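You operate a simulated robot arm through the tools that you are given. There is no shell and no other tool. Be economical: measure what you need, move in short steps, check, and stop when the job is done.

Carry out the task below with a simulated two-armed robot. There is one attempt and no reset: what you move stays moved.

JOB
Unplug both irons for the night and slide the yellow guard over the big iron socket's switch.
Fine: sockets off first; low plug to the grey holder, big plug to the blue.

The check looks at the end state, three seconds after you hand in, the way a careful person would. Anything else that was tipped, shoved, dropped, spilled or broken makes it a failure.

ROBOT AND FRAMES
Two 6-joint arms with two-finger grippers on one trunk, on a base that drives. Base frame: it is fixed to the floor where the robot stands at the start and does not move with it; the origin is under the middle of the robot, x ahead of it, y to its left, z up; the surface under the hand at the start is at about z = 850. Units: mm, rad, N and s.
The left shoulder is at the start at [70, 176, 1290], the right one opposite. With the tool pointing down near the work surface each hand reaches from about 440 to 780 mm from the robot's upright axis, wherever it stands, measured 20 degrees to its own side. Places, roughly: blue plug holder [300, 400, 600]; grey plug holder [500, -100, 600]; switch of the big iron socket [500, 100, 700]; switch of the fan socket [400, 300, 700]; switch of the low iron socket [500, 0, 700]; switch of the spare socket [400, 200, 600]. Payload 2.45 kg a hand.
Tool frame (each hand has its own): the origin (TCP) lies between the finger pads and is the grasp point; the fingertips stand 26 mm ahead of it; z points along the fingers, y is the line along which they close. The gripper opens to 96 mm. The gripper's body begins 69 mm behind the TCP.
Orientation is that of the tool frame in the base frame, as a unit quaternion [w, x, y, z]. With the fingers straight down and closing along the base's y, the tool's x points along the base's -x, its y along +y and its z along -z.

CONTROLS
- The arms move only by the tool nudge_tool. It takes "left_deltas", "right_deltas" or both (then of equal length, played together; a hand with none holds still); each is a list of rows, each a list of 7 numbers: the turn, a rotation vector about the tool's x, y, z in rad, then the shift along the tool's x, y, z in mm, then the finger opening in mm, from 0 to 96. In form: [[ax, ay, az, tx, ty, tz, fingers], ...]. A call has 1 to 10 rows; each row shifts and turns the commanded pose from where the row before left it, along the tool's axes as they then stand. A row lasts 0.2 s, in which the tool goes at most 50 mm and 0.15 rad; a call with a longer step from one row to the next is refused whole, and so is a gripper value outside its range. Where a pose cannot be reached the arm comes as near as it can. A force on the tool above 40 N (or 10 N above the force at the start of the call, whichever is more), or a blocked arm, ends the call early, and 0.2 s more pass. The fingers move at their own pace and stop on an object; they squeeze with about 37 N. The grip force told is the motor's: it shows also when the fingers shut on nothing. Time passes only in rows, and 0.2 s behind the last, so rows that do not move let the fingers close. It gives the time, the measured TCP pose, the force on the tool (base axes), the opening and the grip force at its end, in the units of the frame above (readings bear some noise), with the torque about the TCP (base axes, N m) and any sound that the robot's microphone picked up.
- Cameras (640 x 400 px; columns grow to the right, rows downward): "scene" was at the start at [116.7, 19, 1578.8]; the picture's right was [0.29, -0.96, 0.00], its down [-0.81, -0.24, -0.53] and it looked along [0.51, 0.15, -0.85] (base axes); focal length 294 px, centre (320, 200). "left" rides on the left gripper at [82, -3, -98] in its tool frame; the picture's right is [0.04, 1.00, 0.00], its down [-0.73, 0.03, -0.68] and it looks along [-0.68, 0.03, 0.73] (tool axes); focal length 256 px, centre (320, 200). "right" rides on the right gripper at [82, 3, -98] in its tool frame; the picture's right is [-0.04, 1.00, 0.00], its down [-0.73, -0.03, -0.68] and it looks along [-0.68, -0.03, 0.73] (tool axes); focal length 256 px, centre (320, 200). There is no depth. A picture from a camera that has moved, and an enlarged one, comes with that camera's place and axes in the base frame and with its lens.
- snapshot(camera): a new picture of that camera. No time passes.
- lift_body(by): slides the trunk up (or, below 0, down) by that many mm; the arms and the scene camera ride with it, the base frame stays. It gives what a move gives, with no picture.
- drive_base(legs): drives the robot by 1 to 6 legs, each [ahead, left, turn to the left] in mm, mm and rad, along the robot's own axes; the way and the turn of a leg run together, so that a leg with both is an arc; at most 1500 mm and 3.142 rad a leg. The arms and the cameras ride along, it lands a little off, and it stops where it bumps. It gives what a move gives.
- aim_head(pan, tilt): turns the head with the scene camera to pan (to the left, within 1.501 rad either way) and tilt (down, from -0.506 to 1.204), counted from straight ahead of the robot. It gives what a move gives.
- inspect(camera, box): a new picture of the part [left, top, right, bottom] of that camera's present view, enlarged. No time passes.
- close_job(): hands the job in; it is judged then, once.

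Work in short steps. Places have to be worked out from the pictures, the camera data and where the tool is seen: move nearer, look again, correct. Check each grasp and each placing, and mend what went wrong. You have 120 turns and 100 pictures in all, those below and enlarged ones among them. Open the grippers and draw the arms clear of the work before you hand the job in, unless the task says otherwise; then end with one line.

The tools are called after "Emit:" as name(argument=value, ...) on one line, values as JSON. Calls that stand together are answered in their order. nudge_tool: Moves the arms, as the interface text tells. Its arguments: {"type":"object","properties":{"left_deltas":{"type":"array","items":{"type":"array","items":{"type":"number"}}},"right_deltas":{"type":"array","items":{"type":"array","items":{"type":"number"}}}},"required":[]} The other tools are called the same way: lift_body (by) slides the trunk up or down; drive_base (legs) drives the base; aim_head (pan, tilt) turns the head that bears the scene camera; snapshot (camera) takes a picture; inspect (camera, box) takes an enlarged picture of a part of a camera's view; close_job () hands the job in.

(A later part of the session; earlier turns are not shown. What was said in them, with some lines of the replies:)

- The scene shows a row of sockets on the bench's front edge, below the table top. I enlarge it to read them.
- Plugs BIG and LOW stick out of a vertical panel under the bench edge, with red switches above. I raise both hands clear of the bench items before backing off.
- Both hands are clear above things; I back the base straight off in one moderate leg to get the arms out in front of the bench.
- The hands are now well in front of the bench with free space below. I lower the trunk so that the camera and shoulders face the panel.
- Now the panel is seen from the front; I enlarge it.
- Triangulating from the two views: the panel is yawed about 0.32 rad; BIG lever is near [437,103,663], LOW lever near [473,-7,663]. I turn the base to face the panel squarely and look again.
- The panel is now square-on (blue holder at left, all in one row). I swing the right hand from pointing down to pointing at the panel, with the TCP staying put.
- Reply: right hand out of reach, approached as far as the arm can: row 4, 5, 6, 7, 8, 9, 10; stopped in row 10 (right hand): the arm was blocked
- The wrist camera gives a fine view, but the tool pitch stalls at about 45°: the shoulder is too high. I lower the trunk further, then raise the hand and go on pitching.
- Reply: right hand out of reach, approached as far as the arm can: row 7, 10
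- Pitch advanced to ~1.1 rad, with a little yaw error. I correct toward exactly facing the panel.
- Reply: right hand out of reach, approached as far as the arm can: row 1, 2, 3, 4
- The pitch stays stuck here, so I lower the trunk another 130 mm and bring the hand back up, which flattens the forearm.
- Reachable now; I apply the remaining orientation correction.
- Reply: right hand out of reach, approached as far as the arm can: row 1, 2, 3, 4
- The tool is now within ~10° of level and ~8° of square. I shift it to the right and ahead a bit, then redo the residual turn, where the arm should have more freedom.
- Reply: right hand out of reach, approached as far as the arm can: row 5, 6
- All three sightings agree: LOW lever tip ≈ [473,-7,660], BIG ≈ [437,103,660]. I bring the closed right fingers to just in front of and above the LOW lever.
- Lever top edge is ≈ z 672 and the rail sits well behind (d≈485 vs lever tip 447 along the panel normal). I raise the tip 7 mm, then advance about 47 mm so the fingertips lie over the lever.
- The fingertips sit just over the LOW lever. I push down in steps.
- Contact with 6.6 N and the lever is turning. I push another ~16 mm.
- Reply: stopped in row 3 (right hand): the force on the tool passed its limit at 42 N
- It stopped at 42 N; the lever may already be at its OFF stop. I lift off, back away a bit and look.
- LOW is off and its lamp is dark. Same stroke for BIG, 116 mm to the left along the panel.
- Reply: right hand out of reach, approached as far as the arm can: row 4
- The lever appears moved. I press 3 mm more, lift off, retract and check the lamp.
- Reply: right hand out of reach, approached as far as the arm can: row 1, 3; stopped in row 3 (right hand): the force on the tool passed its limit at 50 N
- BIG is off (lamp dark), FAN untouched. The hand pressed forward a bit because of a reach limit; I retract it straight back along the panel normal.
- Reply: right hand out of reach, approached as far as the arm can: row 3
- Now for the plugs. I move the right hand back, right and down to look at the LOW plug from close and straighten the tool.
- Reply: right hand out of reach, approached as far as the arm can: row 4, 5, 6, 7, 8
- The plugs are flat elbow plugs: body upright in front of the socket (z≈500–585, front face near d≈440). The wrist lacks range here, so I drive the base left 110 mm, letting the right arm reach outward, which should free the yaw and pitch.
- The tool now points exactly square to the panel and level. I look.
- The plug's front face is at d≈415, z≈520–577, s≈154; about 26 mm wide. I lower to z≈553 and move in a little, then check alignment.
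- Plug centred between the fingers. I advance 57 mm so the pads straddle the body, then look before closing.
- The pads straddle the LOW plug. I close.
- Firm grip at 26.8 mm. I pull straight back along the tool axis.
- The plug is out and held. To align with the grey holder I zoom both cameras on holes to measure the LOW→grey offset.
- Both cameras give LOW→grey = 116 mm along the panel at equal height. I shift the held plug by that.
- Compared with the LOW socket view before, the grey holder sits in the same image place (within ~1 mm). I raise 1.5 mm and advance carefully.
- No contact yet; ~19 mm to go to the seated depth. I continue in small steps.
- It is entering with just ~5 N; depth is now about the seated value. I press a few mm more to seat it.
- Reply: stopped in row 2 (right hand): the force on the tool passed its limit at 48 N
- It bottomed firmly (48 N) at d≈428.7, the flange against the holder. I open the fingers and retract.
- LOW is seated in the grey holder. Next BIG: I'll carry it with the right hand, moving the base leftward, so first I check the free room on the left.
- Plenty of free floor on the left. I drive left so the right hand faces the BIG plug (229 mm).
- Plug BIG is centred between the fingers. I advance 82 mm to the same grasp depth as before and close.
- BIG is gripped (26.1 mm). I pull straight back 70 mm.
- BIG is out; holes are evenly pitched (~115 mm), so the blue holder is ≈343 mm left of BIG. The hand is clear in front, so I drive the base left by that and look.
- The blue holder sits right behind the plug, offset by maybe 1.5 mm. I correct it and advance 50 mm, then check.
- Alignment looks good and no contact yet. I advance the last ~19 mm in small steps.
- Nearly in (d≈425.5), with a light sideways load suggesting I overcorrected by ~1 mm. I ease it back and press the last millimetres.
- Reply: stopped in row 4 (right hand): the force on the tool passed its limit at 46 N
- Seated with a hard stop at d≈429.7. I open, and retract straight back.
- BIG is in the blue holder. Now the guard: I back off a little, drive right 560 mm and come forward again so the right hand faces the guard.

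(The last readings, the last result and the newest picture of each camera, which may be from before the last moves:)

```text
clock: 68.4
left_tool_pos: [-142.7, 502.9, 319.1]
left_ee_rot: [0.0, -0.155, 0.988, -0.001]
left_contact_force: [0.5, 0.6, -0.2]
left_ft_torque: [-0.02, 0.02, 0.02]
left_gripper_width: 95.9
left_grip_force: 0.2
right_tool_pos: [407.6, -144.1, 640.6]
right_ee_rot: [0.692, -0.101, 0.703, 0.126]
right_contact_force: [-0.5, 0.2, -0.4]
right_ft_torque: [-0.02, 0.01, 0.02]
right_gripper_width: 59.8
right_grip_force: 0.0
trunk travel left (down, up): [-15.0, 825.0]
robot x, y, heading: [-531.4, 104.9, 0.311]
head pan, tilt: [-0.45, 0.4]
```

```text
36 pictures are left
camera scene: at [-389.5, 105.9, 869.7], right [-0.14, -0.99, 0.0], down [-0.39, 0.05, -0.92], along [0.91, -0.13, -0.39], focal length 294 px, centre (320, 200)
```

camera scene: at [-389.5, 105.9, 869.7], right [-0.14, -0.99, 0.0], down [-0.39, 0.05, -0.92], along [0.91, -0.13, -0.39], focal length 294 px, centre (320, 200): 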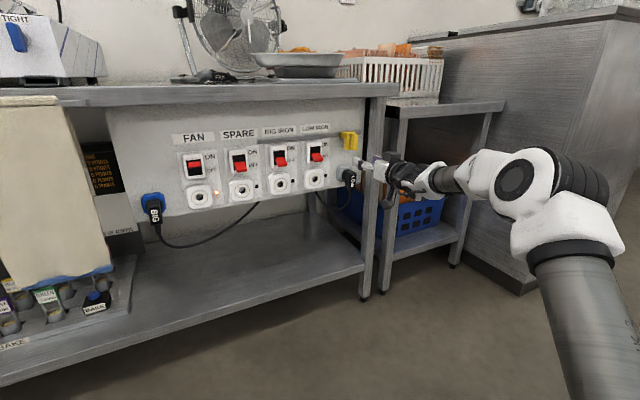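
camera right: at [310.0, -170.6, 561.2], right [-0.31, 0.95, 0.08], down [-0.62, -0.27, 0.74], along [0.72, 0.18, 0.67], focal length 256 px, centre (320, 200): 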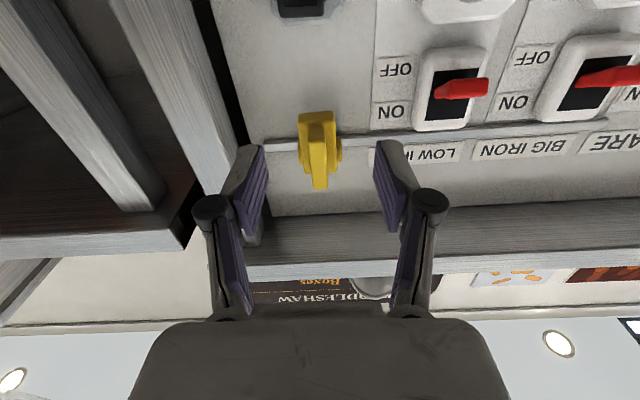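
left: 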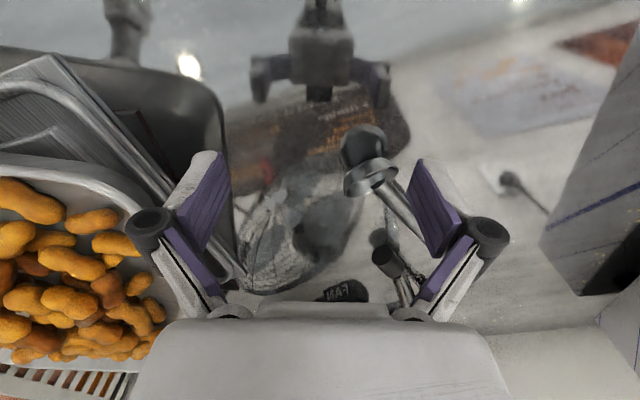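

Both plugs are in their holders. I zoom on the guard from both cameras.

Emit:
inspect(camera="right", box=[240, 80, 400, 220])

Emit:
inspect(camera="scene", box=[280, 110, 400, 200])

```text
2.86 times, centred on (320, 150) of right
camera zoom: at [310.0, -170.6, 561.2], right [-0.31, 0.95, 0.08], down [-0.62, -0.27, 0.74], along [0.72, 0.18, 0.67], focal length 731 px, centre (320, 343)
```

zoom: 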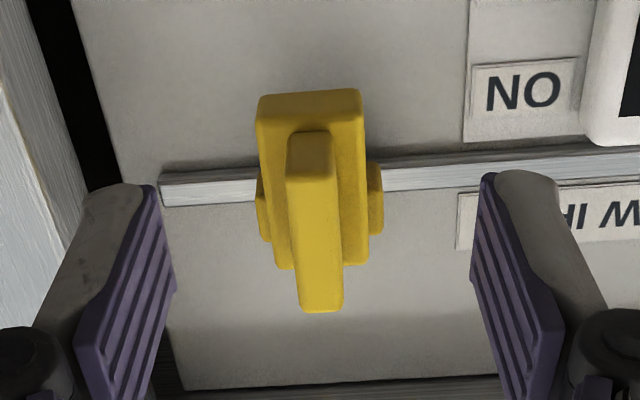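

```text
4.44 times, centred on (340, 155) of scene
camera zoom: at [-389.5, 105.9, 869.7], right [-0.14, -0.99, 0.0], down [-0.39, 0.05, -0.92], along [0.91, -0.13, -0.39], focal length 1308 px, centre (231, 400)
```

zoom: 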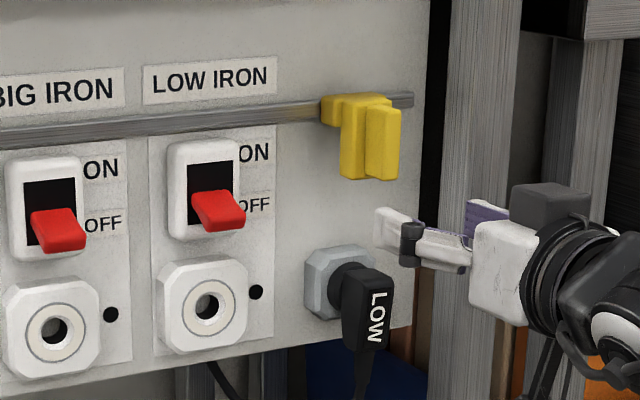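

The guard has an upright grip fin: z≈653–709, front d≈428, plate front d≈455, s≈266. I raise to z≈680, advance with the fingers straddling the fin and close on it.

Emit:
nudge_tool(right_deltas=[[0, 0, 0, -20, 0, 0, 50], [0, 0, 0, -19.5, -1, 0, 50], [0, 0, 0, 0, 0, 27, 50], [0, 0, 0, 0, 0, 27, 50], [0, 0, 0, 0, 0, 26, 50], [0, 0, 0, 0, 0, 0, 50]])

Emit:
snapshot(camera="right")

Emit:
inspect(camera="scene", box=[280, 110, 400, 200])

```text
clock: 69.8
left_tool_pos: [-142.4, 502.6, 320.7]
left_ee_rot: [0.0, -0.155, 0.988, -0.001]
left_contact_force: [0.3, -0.2, 0.6]
left_ft_torque: [0.0, 0.03, 0.0]
left_gripper_width: 96.1
left_grip_force: 0.1
right_tool_pos: [479.1, -120.9, 674.7]
right_ee_rot: [0.692, -0.1, 0.704, 0.125]
right_contact_force: [-0.4, -0.3, 0.5]
right_ft_torque: [-0.01, 0.01, 0.04]
right_gripper_width: 50.1
right_grip_force: 0.1
right hand out of reach, approached as far as the arm can: row 5
trunk travel left (down, up): [-15.0, 825.0]
robot x, y, heading: [-527.9, 102.2, 0.312]
head pan, tilt: [-0.45, 0.4]
```

```text
33 pictures are left
camera right: at [381.4, -148.0, 595.2], right [-0.31, 0.95, 0.08], down [-0.62, -0.27, 0.74], along [0.72, 0.18, 0.67], focal length 256 px, centre (320, 200)
```

right: 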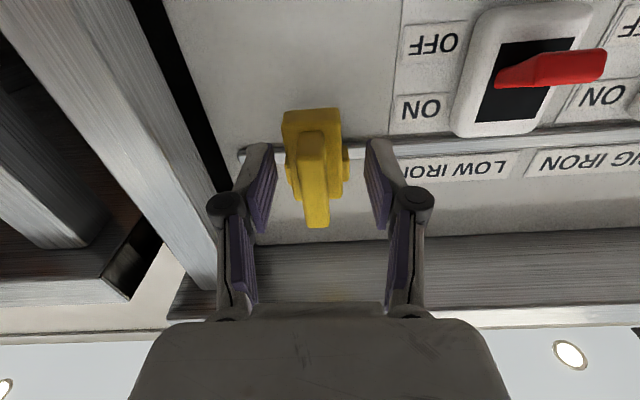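

```text
4.44 times, centred on (340, 155) of scene
camera zoom: at [-389.3, 105.8, 869.7], right [-0.14, -0.99, 0.0], down [-0.39, 0.05, -0.92], along [0.91, -0.13, -0.39], focal length 1308 px, centre (231, 400)
```

zoom: 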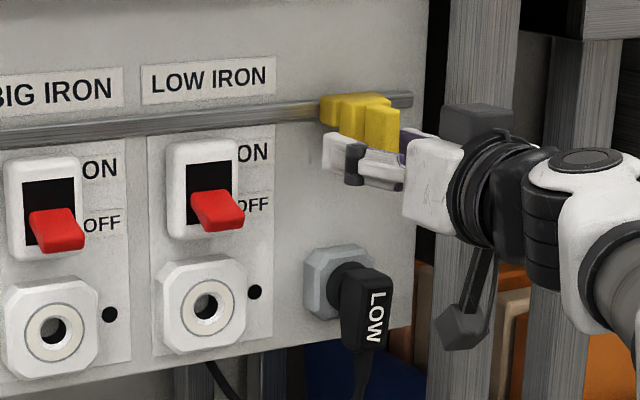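

The fin is between the fingers with ~15 mm overlap. I close on it.

Emit:
nudge_tool(right_deltas=[[0, 0, 0, 0, 0, 0, 20], [0, 0, 0, 0, 0, 0, 5], [0, 0, 0, 0, 0, 0, 5], [0, 0, 0, 0, 0, 0, 5]])

Emit:
snapshot(camera="right")

```text
clock: 70.8
left_tool_pos: [-142.9, 502.8, 320.5]
left_ee_rot: [0.001, -0.154, 0.988, 0.0]
left_contact_force: [0.3, -0.9, 0.3]
left_ft_torque: [-0.02, -0.02, 0.0]
left_gripper_width: 96.0
left_grip_force: 0.0
right_tool_pos: [477.7, -123.8, 677.5]
right_ee_rot: [0.693, -0.1, 0.703, 0.125]
right_contact_force: [-26.5, -10.5, -3.4]
right_ft_torque: [-1.06, -0.14, -0.04]
right_gripper_width: 14.4
right_grip_force: 40.2
trunk travel left (down, up): [-15.0, 825.0]
robot x, y, heading: [-532.0, 104.5, 0.317]
head pan, tilt: [-0.45, 0.4]
```

```text
31 pictures are left
camera right: at [379.9, -150.1, 597.2], right [-0.31, 0.95, 0.08], down [-0.62, -0.27, 0.74], along [0.72, 0.18, 0.67], focal length 256 px, centre (320, 200)
```

right: 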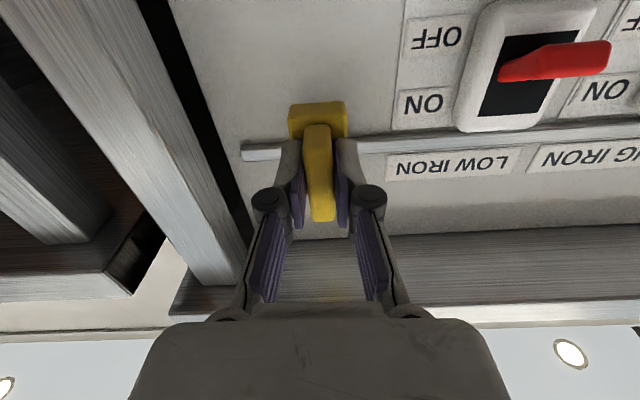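

Grip on the fin is 14.4 mm, but the tips press the plate (~28 N). I relieve 2 mm and start sliding left in small steps.

Emit:
nudge_tool(right_deltas=[[0, 0, 0, 0, 0, -2, 5], [0, 0, 0, 0.3, 8, 0, 5], [0, 0, 0, 0.4, 12, 0, 5], [0, 0, 0, 0.4, 12, 0, 5]])

Emit:
snapshot(camera="right")

```text
clock: 71.8
left_tool_pos: [-144.1, 503.0, 319.4]
left_ee_rot: [0.001, -0.155, 0.988, -0.001]
left_contact_force: [-0.2, 0.0, 0.2]
left_ft_torque: [-0.01, 0.02, 0.0]
left_gripper_width: 95.8
left_grip_force: 0.1
right_tool_pos: [465.8, -92.4, 677.1]
right_ee_rot: [0.693, -0.101, 0.703, 0.126]
right_contact_force: [-5.2, -1.2, -0.2]
right_ft_torque: [-0.91, -0.21, -0.05]
right_gripper_width: 14.2
right_grip_force: 40.6
trunk travel left (down, up): [-15.0, 825.0]
robot x, y, heading: [-526.1, 103.6, 0.319]
head pan, tilt: [-0.45, 0.4]
```

```text
30 pictures are left
camera right: at [368.9, -117.2, 597.3], right [-0.31, 0.95, 0.08], down [-0.62, -0.27, 0.74], along [0.72, 0.18, 0.67], focal length 256 px, centre (320, 200)
```

right: 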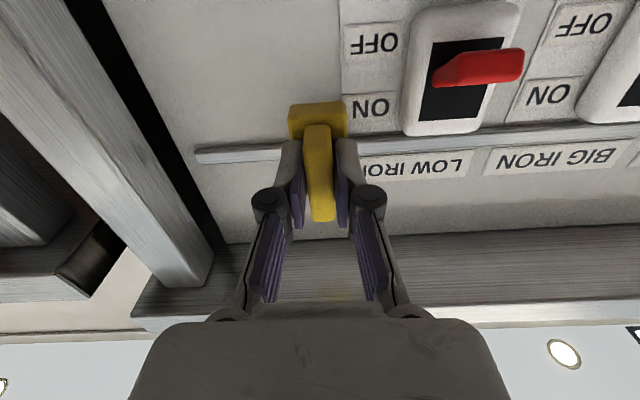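

It slides freely. I continue to just before the LOW switch and check the clearance.

Emit:
nudge_tool(right_deltas=[[0, 0, 0, 0.5, 13, 0, 5], [0, 0, 0, 0.5, 13, 0, 5], [0, 0, 0, 0.5, 13, 0, 5]])

Emit:
snapshot(camera="right")

Emit:
inspect(camera="scene", box=[260, 110, 380, 200])

```text
clock: 72.6
left_tool_pos: [-142.7, 502.0, 319.0]
left_ee_rot: [0.0, -0.155, 0.988, -0.001]
left_contact_force: [-0.2, -0.1, 0.0]
left_ft_torque: [0.0, -0.02, -0.01]
left_gripper_width: 96.0
left_grip_force: 0.1
right_tool_pos: [453.1, -54.3, 677.4]
right_ee_rot: [0.693, -0.1, 0.703, 0.124]
right_contact_force: [1.1, -0.3, -0.2]
right_ft_torque: [-0.89, -0.33, -0.03]
right_gripper_width: 14.0
right_grip_force: 40.5
trunk travel left (down, up): [-15.0, 825.0]
robot x, y, heading: [-524.6, 100.4, 0.31]
head pan, tilt: [-0.45, 0.4]
```

```text
29 pictures are left
camera right: at [356.7, -80.4, 597.4], right [-0.31, 0.95, 0.08], down [-0.62, -0.27, 0.74], along [0.72, 0.18, 0.67], focal length 256 px, centre (320, 200)
```

right: 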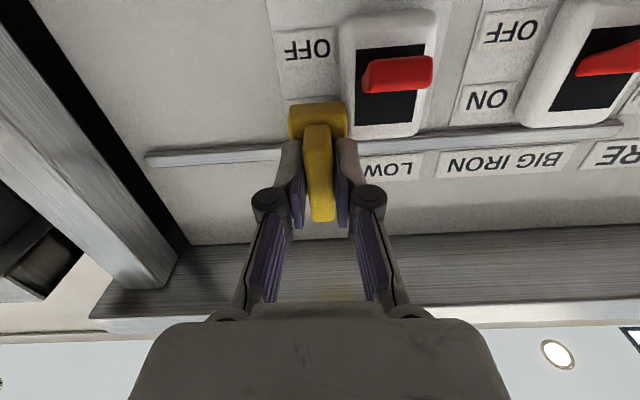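

```text
4.44 times, centred on (320, 155) of scene
camera zoom: at [-389.6, 106.0, 869.8], right [-0.14, -0.99, 0.0], down [-0.39, 0.05, -0.92], along [0.91, -0.13, -0.39], focal length 1308 px, centre (320, 400)
```

zoom: 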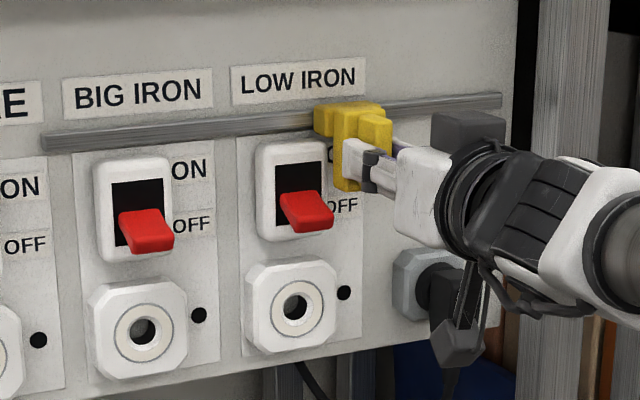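

The guard's lower edge passes above the OFF lever, in front of the housing. I continue across the LOW switch in 10 mm steps with the force guard active.

Emit:
nudge_tool(right_deltas=[[0, 0, 0, 0.4, 10, 0, 5], [0, 0, 0, 0.4, 10, 0, 5], [0, 0, 0, 0.4, 10, 0, 5], [0, 0, 0, 0.4, 10, 0, 5]])

Emit:
snapshot(camera="right")

```text
clock: 73.6
left_tool_pos: [-144.0, 502.9, 320.1]
left_ee_rot: [0.0, -0.154, 0.988, -0.001]
left_contact_force: [0.2, -0.1, 0.3]
left_ft_torque: [-0.03, -0.02, -0.01]
left_gripper_width: 95.7
left_grip_force: 0.1
right_tool_pos: [439.8, -16.9, 677.0]
right_ee_rot: [0.693, -0.1, 0.703, 0.126]
right_contact_force: [9.1, 4.0, 6.6]
right_ft_torque: [-0.74, -0.75, -0.03]
right_gripper_width: 14.1
right_grip_force: 40.8
trunk travel left (down, up): [-15.0, 825.0]
robot x, y, heading: [-529.4, 103.2, 0.312]
head pan, tilt: [-0.45, 0.4]
```

```text
27 pictures are left
camera right: at [344.1, -42.2, 597.2], right [-0.31, 0.95, 0.08], down [-0.62, -0.27, 0.74], along [0.72, 0.18, 0.67], focal length 256 px, centre (320, 200)
```

right: 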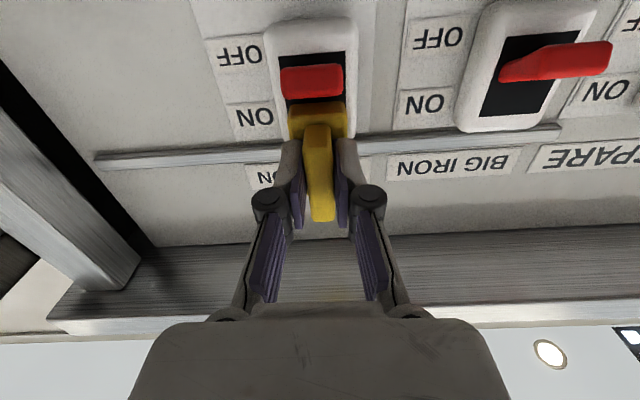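

Smooth passage; a slight outward/vertical load builds up, so I correct by ~1 mm while continuing toward BIG.

Emit:
nudge_tool(right_deltas=[[0, 0, 0, -0.2, 10, 0.7, 5], [0, 0, 0, 0.2, 13, 0.4, 5], [0, 0, 0, 0.4, 15, 0.2, 5], [0, 0, 0, 0.4, 15, 0.2, 5]])

Emit:
snapshot(camera="right")

```text
clock: 74.6
left_tool_pos: [-143.5, 500.6, 320.8]
left_ee_rot: [0.001, -0.154, 0.988, 0.0]
left_contact_force: [0.4, -0.6, 0.6]
left_ft_torque: [0.01, 0.04, -0.02]
left_gripper_width: 95.9
left_grip_force: 0.0
right_tool_pos: [424.3, 33.8, 677.9]
right_ee_rot: [0.692, -0.098, 0.705, 0.125]
right_contact_force: [-30.1, -10.6, -7.3]
right_ft_torque: [-1.12, -0.05, -0.01]
right_gripper_width: 14.3
right_grip_force: 41.1
trunk travel left (down, up): [-15.0, 825.0]
robot x, y, heading: [-530.6, 104.6, 0.308]
head pan, tilt: [-0.45, 0.4]
```

```text
26 pictures are left
camera right: at [327.7, 6.9, 597.6], right [-0.31, 0.95, 0.08], down [-0.62, -0.26, 0.74], along [0.72, 0.18, 0.67], focal length 256 px, centre (320, 200)
```

right: 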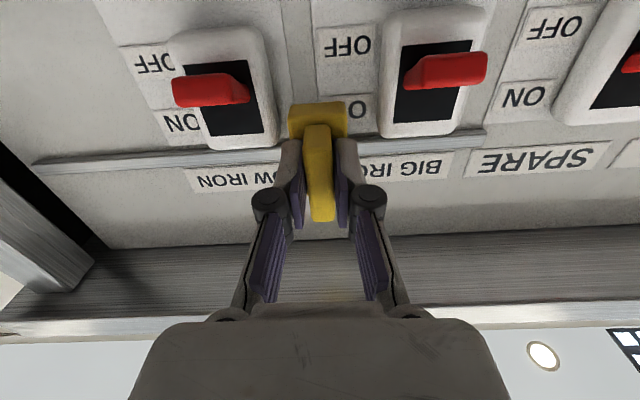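

The correction was a bit much (31 N inward). I relieve 1.2 mm and slide on ~60 mm to centre over the BIG switch (s≈39).

Emit:
nudge_tool(right_deltas=[[0, 0, 0, 0, 0, -1.2, 5], [0, 0, 0, 0.4, 13, 0, 5], [0, 0, 0, 0.5, 13, 0, 5], [0, 0, 0, 0.5, 13, 0, 5], [0, 0, 0, 0.5, 13, 0, 5]])

Emit:
snapshot(camera="right")

Emit:
inspect(camera="scene", box=[230, 110, 350, 200])

```text
clock: 75.8
left_tool_pos: [-142.6, 502.6, 320.2]
left_ee_rot: [0.0, -0.155, 0.988, 0.0]
left_contact_force: [-0.2, -0.2, 0.8]
left_ft_torque: [-0.02, -0.02, 0.03]
left_gripper_width: 96.0
left_grip_force: 0.0
right_tool_pos: [407.8, 83.8, 676.9]
right_ee_rot: [0.692, -0.101, 0.704, 0.126]
right_contact_force: [-17.8, -5.6, -12.4]
right_ft_torque: [-0.99, 0.05, -0.04]
right_gripper_width: 13.9
right_grip_force: 40.4
trunk travel left (down, up): [-15.0, 825.0]
robot x, y, heading: [-531.9, 107.6, 0.309]
head pan, tilt: [-0.45, 0.4]
```

```text
25 pictures are left
camera right: at [311.2, 57.5, 597.5], right [-0.31, 0.95, 0.08], down [-0.62, -0.27, 0.74], along [0.72, 0.18, 0.67], focal length 256 px, centre (320, 200)
```

right: 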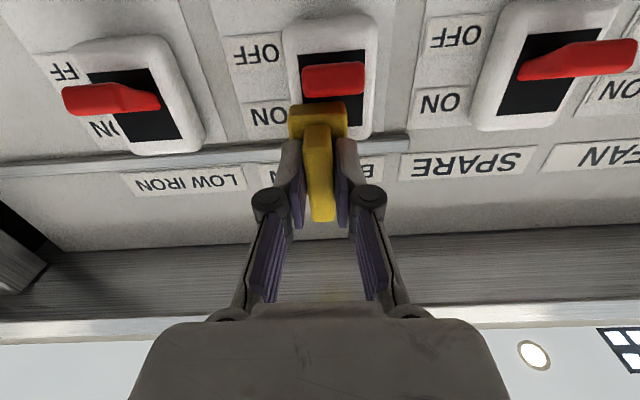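

```text
4.44 times, centred on (290, 155) of scene
camera zoom: at [-389.3, 105.6, 869.7], right [-0.14, -0.99, 0.0], down [-0.39, 0.05, -0.92], along [0.91, -0.13, -0.39], focal length 1308 px, centre (453, 400)
```

zoom: 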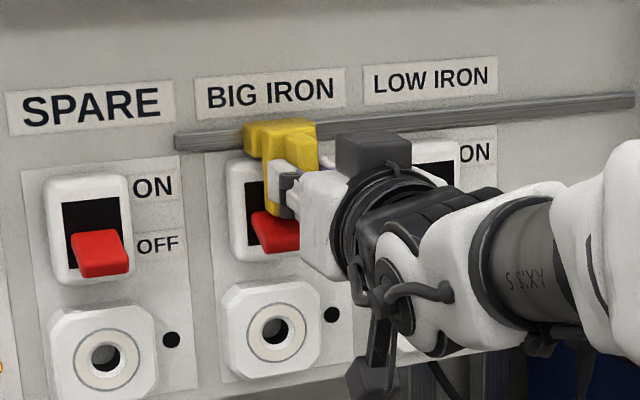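

The guard is ~9.5 mm short of centre over BIG. I slide the rest.

Emit:
nudge_tool(right_deltas=[[0, 0, 0, 0.6, 5, -0.7, 5], [0, 0, 0, 0.3, 4.7, 0, 5], [0, 0, 0, 0, 0, 0, 5]])

Emit:
snapshot(camera="right")

```text
clock: 76.6
left_tool_pos: [-143.2, 502.6, 318.9]
left_ee_rot: [0.0, -0.155, 0.988, -0.001]
left_contact_force: [-0.5, 0.4, -0.2]
left_ft_torque: [-0.03, -0.01, -0.02]
left_gripper_width: 95.8
left_grip_force: 0.0
right_tool_pos: [405.1, 91.6, 676.7]
right_ee_rot: [0.691, -0.103, 0.703, 0.128]
right_contact_force: [-8.1, -2.1, -6.5]
right_ft_torque: [-0.93, -0.44, -0.12]
right_gripper_width: 13.9
right_grip_force: 40.6
trunk travel left (down, up): [-15.0, 825.0]
robot x, y, heading: [-526.9, 105.0, 0.312]
head pan, tilt: [-0.45, 0.4]
```

```text
23 pictures are left
camera right: at [308.8, 64.7, 597.5], right [-0.32, 0.94, 0.08], down [-0.62, -0.27, 0.74], along [0.72, 0.19, 0.67], focal length 256 px, centre (320, 200)
```

right: 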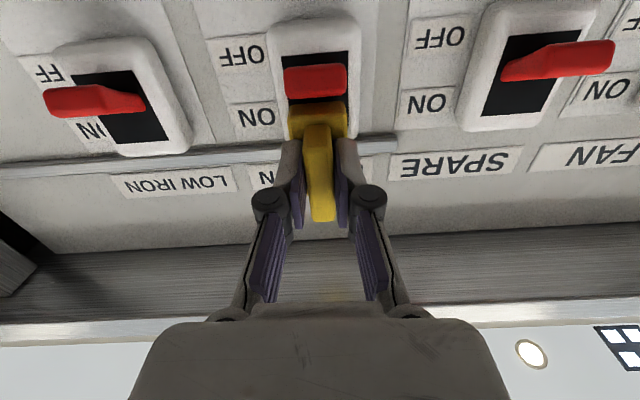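

The lever is now centred under the guard (s≈40). I open the fingers and retract straight back.

Emit:
nudge_tool(right_deltas=[[0, 0, 0, 0, 0, 0, 30], [0, 0, 0, 0, 0, 0, 50], [0, 0, 0, 0, 0, 0, 50], [0, 0, 0, 0, 0, -20, 50], [0, 0, 0, 0, 0, -30, 50], [0, 0, 0, 0, 0, -30, 50], [0, 0, 0, 0, 0, 0, 50]])

Emit:
snapshot(camera="right")

```text
clock: 78.2
left_tool_pos: [-144.6, 502.7, 318.2]
left_ee_rot: [0.001, -0.154, 0.988, -0.001]
left_contact_force: [0.7, -0.6, 0.5]
left_ft_torque: [0.06, 0.01, -0.01]
left_gripper_width: 96.1
left_grip_force: 0.0
right_tool_pos: [342.5, 40.9, 683.4]
right_ee_rot: [0.691, -0.106, 0.703, 0.129]
right_contact_force: [-0.2, -0.2, 0.2]
right_ft_torque: [-0.02, -0.01, 0.01]
right_gripper_width: 50.1
right_grip_force: 0.1
right hand out of reach, approached as far as the arm can: row 4, 5, 6
trunk travel left (down, up): [-15.0, 825.0]
robot x, y, heading: [-531.9, 105.3, 0.314]
head pan, tilt: [-0.45, 0.4]
```

```text
22 pictures are left
camera right: at [246.1, 12.4, 603.5], right [-0.32, 0.94, 0.07], down [-0.62, -0.27, 0.74], along [0.72, 0.19, 0.67], focal length 256 px, centre (320, 200)
```

right: 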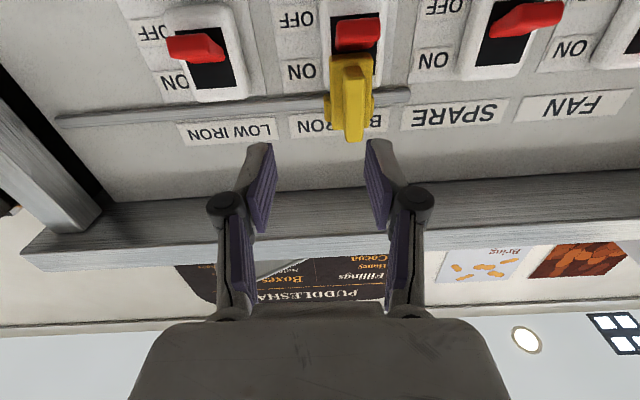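

The arm is clear; it drifted sideways while retracting, so I back the base off and check that the guard stayed centred.

Emit:
drive_base(legs=[[-150, 0, 0]])

Emit:
aim_head(pan=-0.3, tilt=0.35)

Emit:
inspect(camera="right", box=[200, 40, 440, 190])

Emit:
snapshot(camera="scene")

```text
clock: 79.6
left_tool_pos: [-285.6, 457.0, 320.0]
left_ee_rot: [-0.001, -0.155, 0.988, -0.001]
left_contact_force: [-0.5, 0.1, 0.0]
left_ft_torque: [0.01, -0.01, 0.02]
left_gripper_width: 96.0
left_grip_force: 0.3
right_tool_pos: [198.8, -5.6, 682.1]
right_ee_rot: [0.692, -0.107, 0.703, 0.128]
right_contact_force: [0.3, -0.3, -0.7]
right_ft_torque: [-0.02, -0.02, 0.03]
right_gripper_width: 50.1
right_grip_force: 0.1
trunk travel left (down, up): [-15.0, 825.0]
robot x, y, heading: [-674.9, 58.4, 0.316]
head pan, tilt: [-0.45, 0.4]
```

```text
clock: 80.3
left_tool_pos: [-285.5, 456.7, 319.5]
left_ee_rot: [0.0, -0.155, 0.988, -0.001]
left_contact_force: [-0.4, 1.5, -0.8]
left_ft_torque: [0.02, 0.03, -0.02]
left_gripper_width: 96.1
left_grip_force: 0.1
right_tool_pos: [199.4, -3.2, 683.5]
right_ee_rot: [0.692, -0.106, 0.703, 0.128]
right_contact_force: [-0.5, -0.4, -0.5]
right_ft_torque: [-0.02, 0.0, -0.05]
right_gripper_width: 50.0
right_grip_force: 0.1
trunk travel left (down, up): [-15.0, 825.0]
robot x, y, heading: [-671.2, 59.8, 0.314]
head pan, tilt: [-0.3, 0.351]
```

```text
2.67 times, centred on (320, 115) of right
camera zoom: at [103.9, -32.8, 603.6], right [-0.33, 0.94, 0.07], down [-0.62, -0.27, 0.74], along [0.72, 0.2, 0.67], focal length 683 px, centre (320, 427)
```

zoom: 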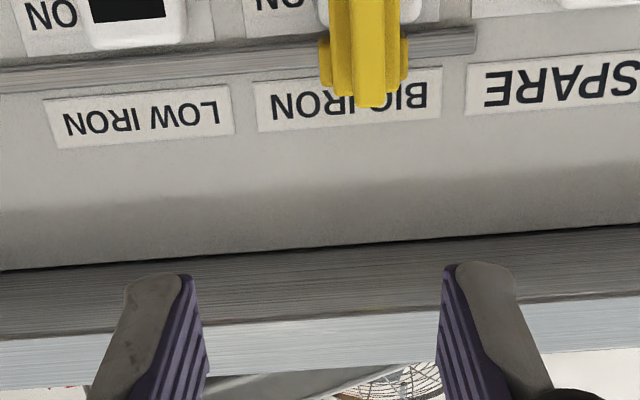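

```text
20 pictures are left
camera scene: at [-530.7, 73.9, 874.3], right [0.01, -1.0, 0.0], down [-0.34, 0.0, -0.94], along [0.94, 0.01, -0.34], focal length 294 px, centre (320, 200)
```

scene: 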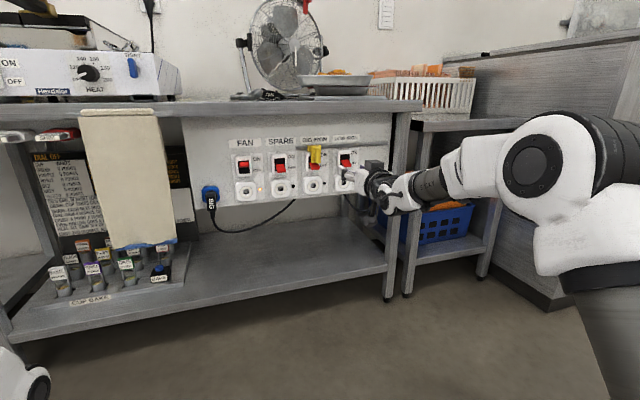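

Zoom on the guard, sockets and holders in the scene view.

Emit:
inspect(camera="scene", box=[270, 130, 360, 200])

Emit:
inspect(camera="scene", box=[180, 120, 420, 270])

```text
5.71 times, centred on (315, 165) of scene
camera zoom: at [-530.7, 73.9, 874.3], right [0.01, -1.0, 0.0], down [-0.34, 0.0, -0.94], along [0.94, 0.01, -0.34], focal length 1682 px, centre (349, 400)
```

zoom: 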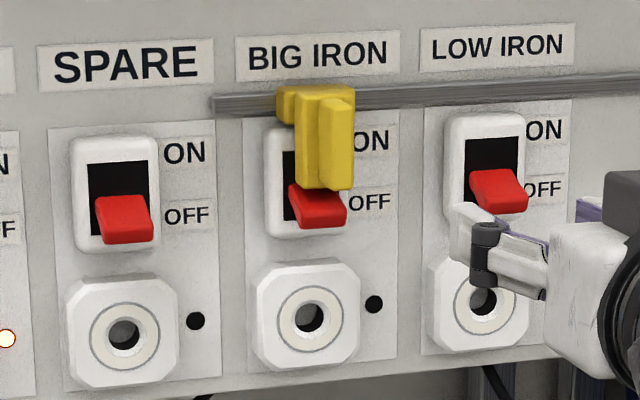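

```text
2.67 times, centred on (300, 195) of scene
camera zoom: at [-530.7, 73.9, 874.3], right [0.01, -1.0, 0.0], down [-0.34, 0.0, -0.94], along [0.94, 0.01, -0.34], focal length 785 px, centre (373, 213)
```

zoom: 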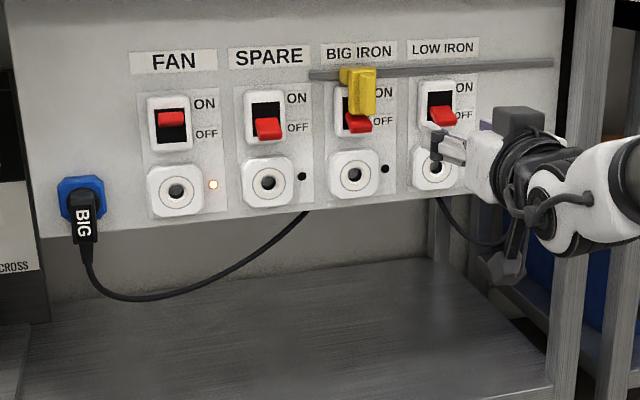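

Everything is right, but the guard sits ~4 mm right of centre, dragged by the drifting retreat. I reposition the base further left (more comfortable for the arm) to nudge it to centre.

Emit:
drive_base(legs=[[0, 110, 0], [150, 0, 0]])

Emit:
nudge_tool(right_deltas=[[0, 0, 0, 0, -21, 0, 50], [0, 0, 0, 0, -21, 0, 50], [0, 0, 0, 0, -21, 0, 50], [0, 0, 0, 0, -21, 0, 50], [0, 0, 0, 0, 0, 0, 50]])

Emit:
snapshot(camera="right")

```text
clock: 82.4
left_tool_pos: [-177.0, 608.5, 320.1]
left_ee_rot: [0.0, -0.156, 0.988, -0.001]
left_contact_force: [-1.1, 0.4, 0.2]
left_ft_torque: [-0.03, 0.01, -0.02]
left_gripper_width: 95.9
left_grip_force: 0.1
right_tool_pos: [311.2, 146.4, 684.1]
right_ee_rot: [0.691, -0.108, 0.703, 0.13]
right_contact_force: [0.7, 0.7, -0.2]
right_ft_torque: [-0.03, 0.0, -0.01]
right_gripper_width: 49.9
right_grip_force: 0.0
trunk travel left (down, up): [-15.0, 825.0]
robot x, y, heading: [-557.8, 207.0, 0.312]
head pan, tilt: [-0.3, 0.351]
```

```text
clock: 83.6
left_tool_pos: [-175.3, 608.1, 318.6]
left_ee_rot: [0.0, -0.156, 0.988, -0.001]
left_contact_force: [0.5, 0.1, 0.1]
left_ft_torque: [0.03, -0.01, -0.05]
left_gripper_width: 96.2
left_grip_force: 0.1
right_tool_pos: [338.1, 67.2, 681.0]
right_ee_rot: [0.691, -0.106, 0.703, 0.13]
right_contact_force: [0.3, 0.0, -0.5]
right_ft_torque: [-0.01, 0.02, 0.02]
right_gripper_width: 49.9
right_grip_force: 0.0
trunk travel left (down, up): [-15.0, 825.0]
robot x, y, heading: [-559.7, 210.1, 0.317]
head pan, tilt: [-0.3, 0.351]
```

```text
17 pictures are left
camera right: at [242.0, 38.5, 601.3], right [-0.33, 0.94, 0.07], down [-0.62, -0.27, 0.74], along [0.72, 0.2, 0.67], focal length 256 px, centre (320, 200)
```

right: 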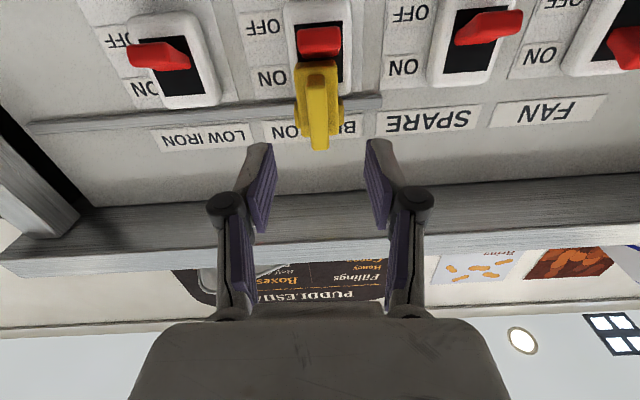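

Plate centre is ~2.5 mm right of the lever. I line up at s≈41, fix the small yaw, advance, and re-grip the fin.

Emit:
nudge_tool(right_deltas=[[0.015, 0, 0, 3, 1.2, 0, 50], [0, 0, 0, 0, 0, 23, 50], [0, 0, 0, 0, 0, 23, 50], [0, 0, 0, 0, 0, 23, 50], [0, 0, 0, 0, 0, 0, 50]])

Emit:
snapshot(camera="right")

```text
clock: 84.8
left_tool_pos: [-175.9, 608.2, 319.6]
left_ee_rot: [0.0, -0.156, 0.988, -0.001]
left_contact_force: [0.4, 0.5, -0.5]
left_ft_torque: [0.0, -0.03, 0.02]
left_gripper_width: 96.1
left_grip_force: 0.0
right_tool_pos: [403.5, 89.6, 676.5]
right_ee_rot: [0.692, -0.101, 0.704, 0.124]
right_contact_force: [0.1, -0.7, 0.1]
right_ft_torque: [-0.01, -0.03, 0.03]
right_gripper_width: 50.3
right_grip_force: 0.0
trunk travel left (down, up): [-15.0, 825.0]
robot x, y, heading: [-560.6, 210.5, 0.313]
head pan, tilt: [-0.3, 0.351]
```

```text
16 pictures are left
camera right: at [306.0, 63.2, 597.4], right [-0.31, 0.95, 0.07], down [-0.62, -0.26, 0.74], along [0.72, 0.18, 0.67], focal length 256 px, centre (320, 200)
```

right: 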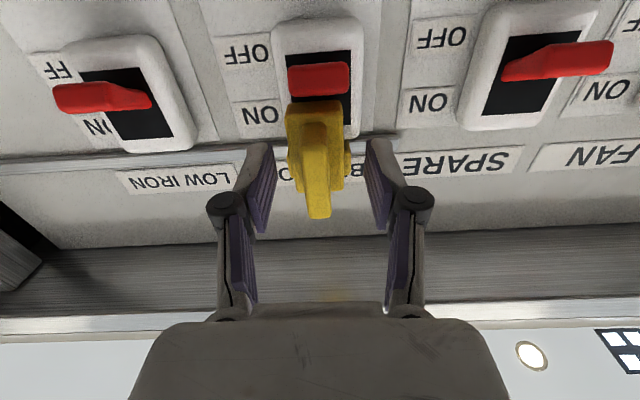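

Closing will centre the plate at column ~318, matching the lever at 318.5. I close, then open gently.

Emit:
nudge_tool(right_deltas=[[0, 0, 0, 0, 0, 0, 20], [0, 0, 0, 0, 0, 0, 8], [0, 0, 0, 0, 0, 0, 8], [0, 0, 0, 0, 0, 0, 8]])

Emit:
snapshot(camera="right")

```text
clock: 85.8
left_tool_pos: [-175.6, 608.1, 319.2]
left_ee_rot: [0.0, -0.155, 0.988, 0.0]
left_contact_force: [0.6, -0.9, -0.4]
left_ft_torque: [0.01, -0.04, -0.02]
left_gripper_width: 95.9
left_grip_force: 0.0
right_tool_pos: [403.0, 90.6, 677.5]
right_ee_rot: [0.692, -0.101, 0.704, 0.123]
right_contact_force: [-2.2, 2.1, -1.1]
right_ft_torque: [-0.96, -0.33, 0.07]
right_gripper_width: 14.4
right_grip_force: 40.6
trunk travel left (down, up): [-15.0, 825.0]
robot x, y, heading: [-560.4, 213.0, 0.313]
head pan, tilt: [-0.3, 0.351]
```

```text
15 pictures are left
camera right: at [305.8, 63.6, 597.6], right [-0.31, 0.95, 0.07], down [-0.62, -0.26, 0.74], along [0.72, 0.19, 0.67], focal length 256 px, centre (320, 200)
```

right: 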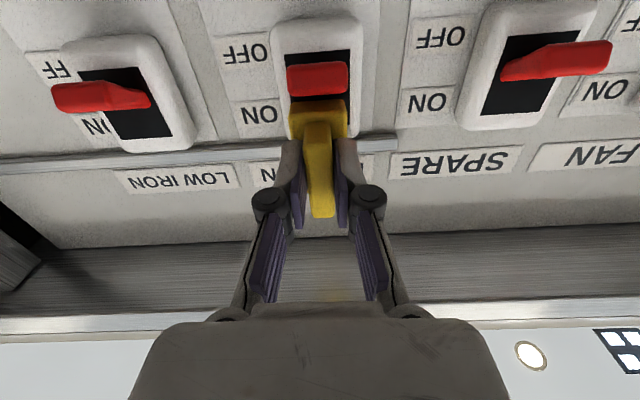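

The plate is now centred on the lever. I open wide and retract straight.

Emit:
nudge_tool(right_deltas=[[0, 0, 0, 0, 0, 0, 40], [0, 0, 0, 0, 0, 0, 60], [0, 0, 0, 0, 0, 0, 60], [0, 0, 0, 0, 0, -15, 60], [0, 0, 0, 0, 0, -20, 60], [0, 0, 0, 0, 0, -25, 60], [0, 0, 0, 0, 0, 0, 60]])

Emit:
drive_base(legs=[[-250, 0, 0]])

Emit:
aim_head(pan=0.0, tilt=0.3)

Emit:
snapshot(camera="scene")

```text
clock: 87.4
left_tool_pos: [-176.0, 607.3, 319.5]
left_ee_rot: [0.0, -0.156, 0.988, -0.001]
left_contact_force: [-0.6, 0.2, 0.3]
left_ft_torque: [-0.01, -0.01, 0.01]
left_gripper_width: 96.0
left_grip_force: 0.0
right_tool_pos: [346.8, 70.6, 677.3]
right_ee_rot: [0.692, -0.101, 0.704, 0.123]
right_contact_force: [0.0, 0.5, 0.5]
right_ft_torque: [-0.01, -0.02, 0.02]
right_gripper_width: 60.2
right_grip_force: 0.0
trunk travel left (down, up): [-15.0, 825.0]
robot x, y, heading: [-566.0, 207.5, 0.315]
head pan, tilt: [-0.3, 0.351]
```

```text
clock: 89.3
left_tool_pos: [-413.5, 530.5, 319.5]
left_ee_rot: [0.0, -0.154, 0.988, -0.001]
left_contact_force: [-0.4, -0.7, -0.2]
left_ft_torque: [0.0, 0.02, 0.01]
left_gripper_width: 96.1
left_grip_force: 0.0
right_tool_pos: [107.7, -7.6, 677.5]
right_ee_rot: [0.692, -0.101, 0.704, 0.124]
right_contact_force: [0.1, -1.0, -0.7]
right_ft_torque: [0.02, 0.0, 0.02]
right_gripper_width: 60.0
right_grip_force: 0.1
trunk travel left (down, up): [-15.0, 825.0]
robot x, y, heading: [-800.4, 133.1, 0.316]
head pan, tilt: [-0.3, 0.351]
```

```text
clock: 90.1
left_tool_pos: [-415.5, 530.4, 318.8]
left_ee_rot: [0.001, -0.154, 0.988, -0.001]
left_contact_force: [-0.1, -0.1, 0.6]
left_ft_torque: [0.0, -0.01, 0.01]
left_gripper_width: 96.2
left_grip_force: 0.0
right_tool_pos: [108.0, -6.8, 677.5]
right_ee_rot: [0.693, -0.101, 0.704, 0.123]
right_contact_force: [0.2, 0.3, -0.1]
right_ft_torque: [0.02, 0.0, 0.03]
right_gripper_width: 59.9
right_grip_force: 0.0
trunk travel left (down, up): [-15.0, 825.0]
robot x, y, heading: [-804.3, 136.5, 0.308]
head pan, tilt: [0.0, 0.3]
```

```text
14 pictures are left
camera scene: at [-663.6, 174.3, 879.0], right [0.31, -0.95, 0.0], down [-0.28, -0.09, -0.96], along [0.91, 0.29, -0.3], focal length 294 px, centre (320, 200)
```

scene: 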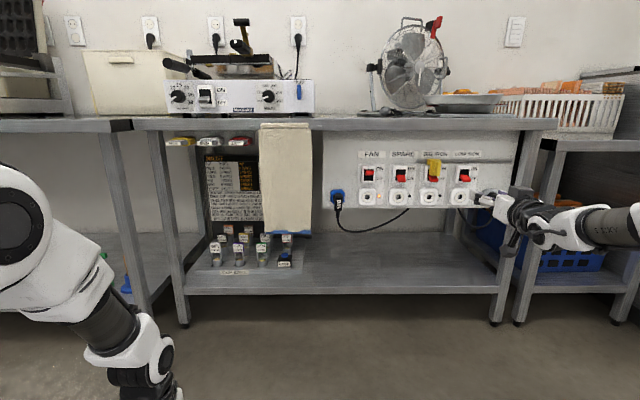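

Emit:
inspect(camera="scene", box=[320, 140, 480, 240])

Emit:
snapshot(camera="right")

```text
4.00 times, centred on (400, 190) of scene
camera zoom: at [-663.6, 174.3, 879.0], right [0.31, -0.95, 0.0], down [-0.28, -0.09, -0.96], along [0.91, 0.29, -0.3], focal length 1178 px, centre (0, 240)
```

zoom: 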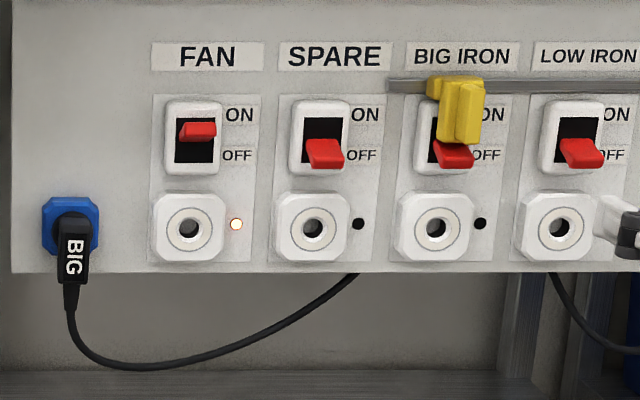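

```text
12 pictures are left
camera right: at [10.6, -33.4, 597.5], right [-0.31, 0.95, 0.07], down [-0.62, -0.26, 0.74], along [0.72, 0.18, 0.67], focal length 256 px, centre (320, 200)
```

right: 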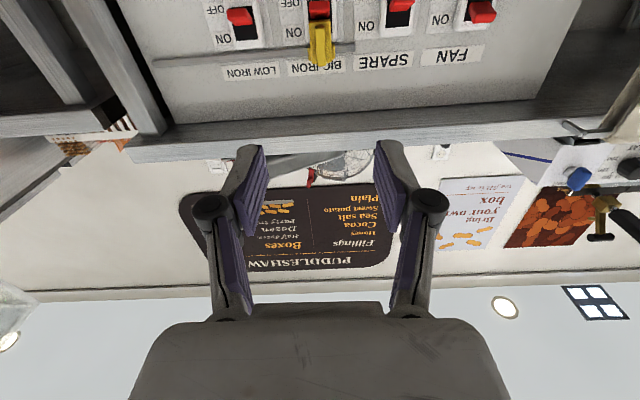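

All matches: guard centred on BIG, both switches off, FAN untouched. I open the hand fully and shift the base right to see the LOW plug in the grey holder unobstructed.

Emit:
nudge_tool(right_deltas=[[0, 0, 0, 0, 0, 0, 96], [0, 0, 0, 0, 0, 0, 96]])

Emit:
drive_base(legs=[[0, -250, 0]])

Emit:
snapshot(camera="scene")

Emit:
inspect(camera="scene", box=[260, 130, 420, 240])

```text
clock: 90.7
left_tool_pos: [-414.5, 530.3, 319.4]
left_ee_rot: [-0.001, -0.154, 0.988, -0.001]
left_contact_force: [-0.6, 0.2, -0.8]
left_ft_torque: [0.05, 0.01, 0.01]
left_gripper_width: 96.0
left_grip_force: 0.1
right_tool_pos: [106.7, -7.2, 676.9]
right_ee_rot: [0.692, -0.1, 0.704, 0.122]
right_contact_force: [0.5, -0.1, 0.1]
right_ft_torque: [-0.05, 0.0, -0.01]
right_gripper_width: 95.9
right_grip_force: 0.2
trunk travel left (down, up): [-15.0, 825.0]
robot x, y, heading: [-797.8, 130.2, 0.313]
head pan, tilt: [0.0, 0.3]
```

```text
clock: 92.5
left_tool_pos: [-339.2, 293.6, 319.0]
left_ee_rot: [0.0, -0.156, 0.988, -0.001]
left_contact_force: [-0.2, 1.0, 0.6]
left_ft_torque: [-0.04, 0.0, 0.0]
left_gripper_width: 96.0
left_grip_force: 0.1
right_tool_pos: [185.0, -242.2, 676.9]
right_ee_rot: [0.692, -0.101, 0.704, 0.123]
right_contact_force: [-0.1, -0.3, -0.3]
right_ft_torque: [-0.01, -0.01, 0.0]
right_gripper_width: 96.0
right_grip_force: 0.1
trunk travel left (down, up): [-15.0, 825.0]
robot x, y, heading: [-723.6, -105.0, 0.314]
head pan, tilt: [0.0, 0.3]
```

```text
11 pictures are left
camera scene: at [-587.5, -61.1, 879.0], right [0.31, -0.95, 0.0], down [-0.28, -0.09, -0.96], along [0.91, 0.29, -0.3], focal length 294 px, centre (320, 200)
```

scene: 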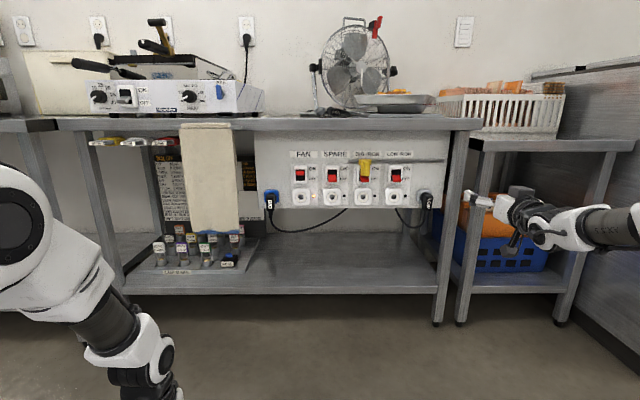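

```text
3.64 times, centred on (340, 185) of scene
camera zoom: at [-587.5, -61.1, 879.0], right [0.31, -0.95, 0.0], down [-0.28, -0.09, -0.96], along [0.91, 0.29, -0.3], focal length 1071 px, centre (247, 254)
```

zoom: 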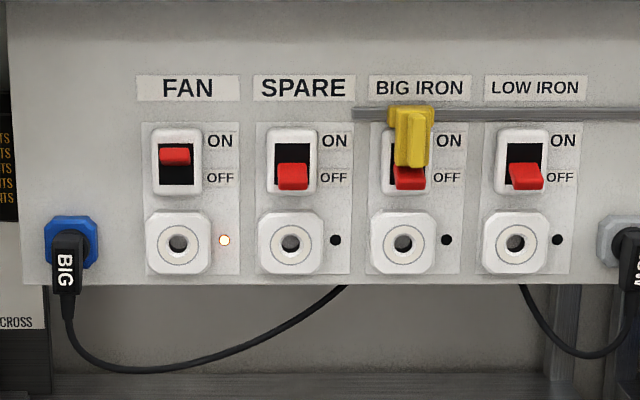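

The unobstructed view shows LOW in the grey holder, BIG in the blue one, both iron switches off, the fan still on, and the guard centred over the BIG switch. Both hands are open and clear, so I hand in.

Emit:
close_job()

```text
The job is handed in.
```

Both iron sockets are off and unplugged, the low plug is in the grey holder, the big plug is in the blue one, and the yellow guard covers the big iron socket's switch.
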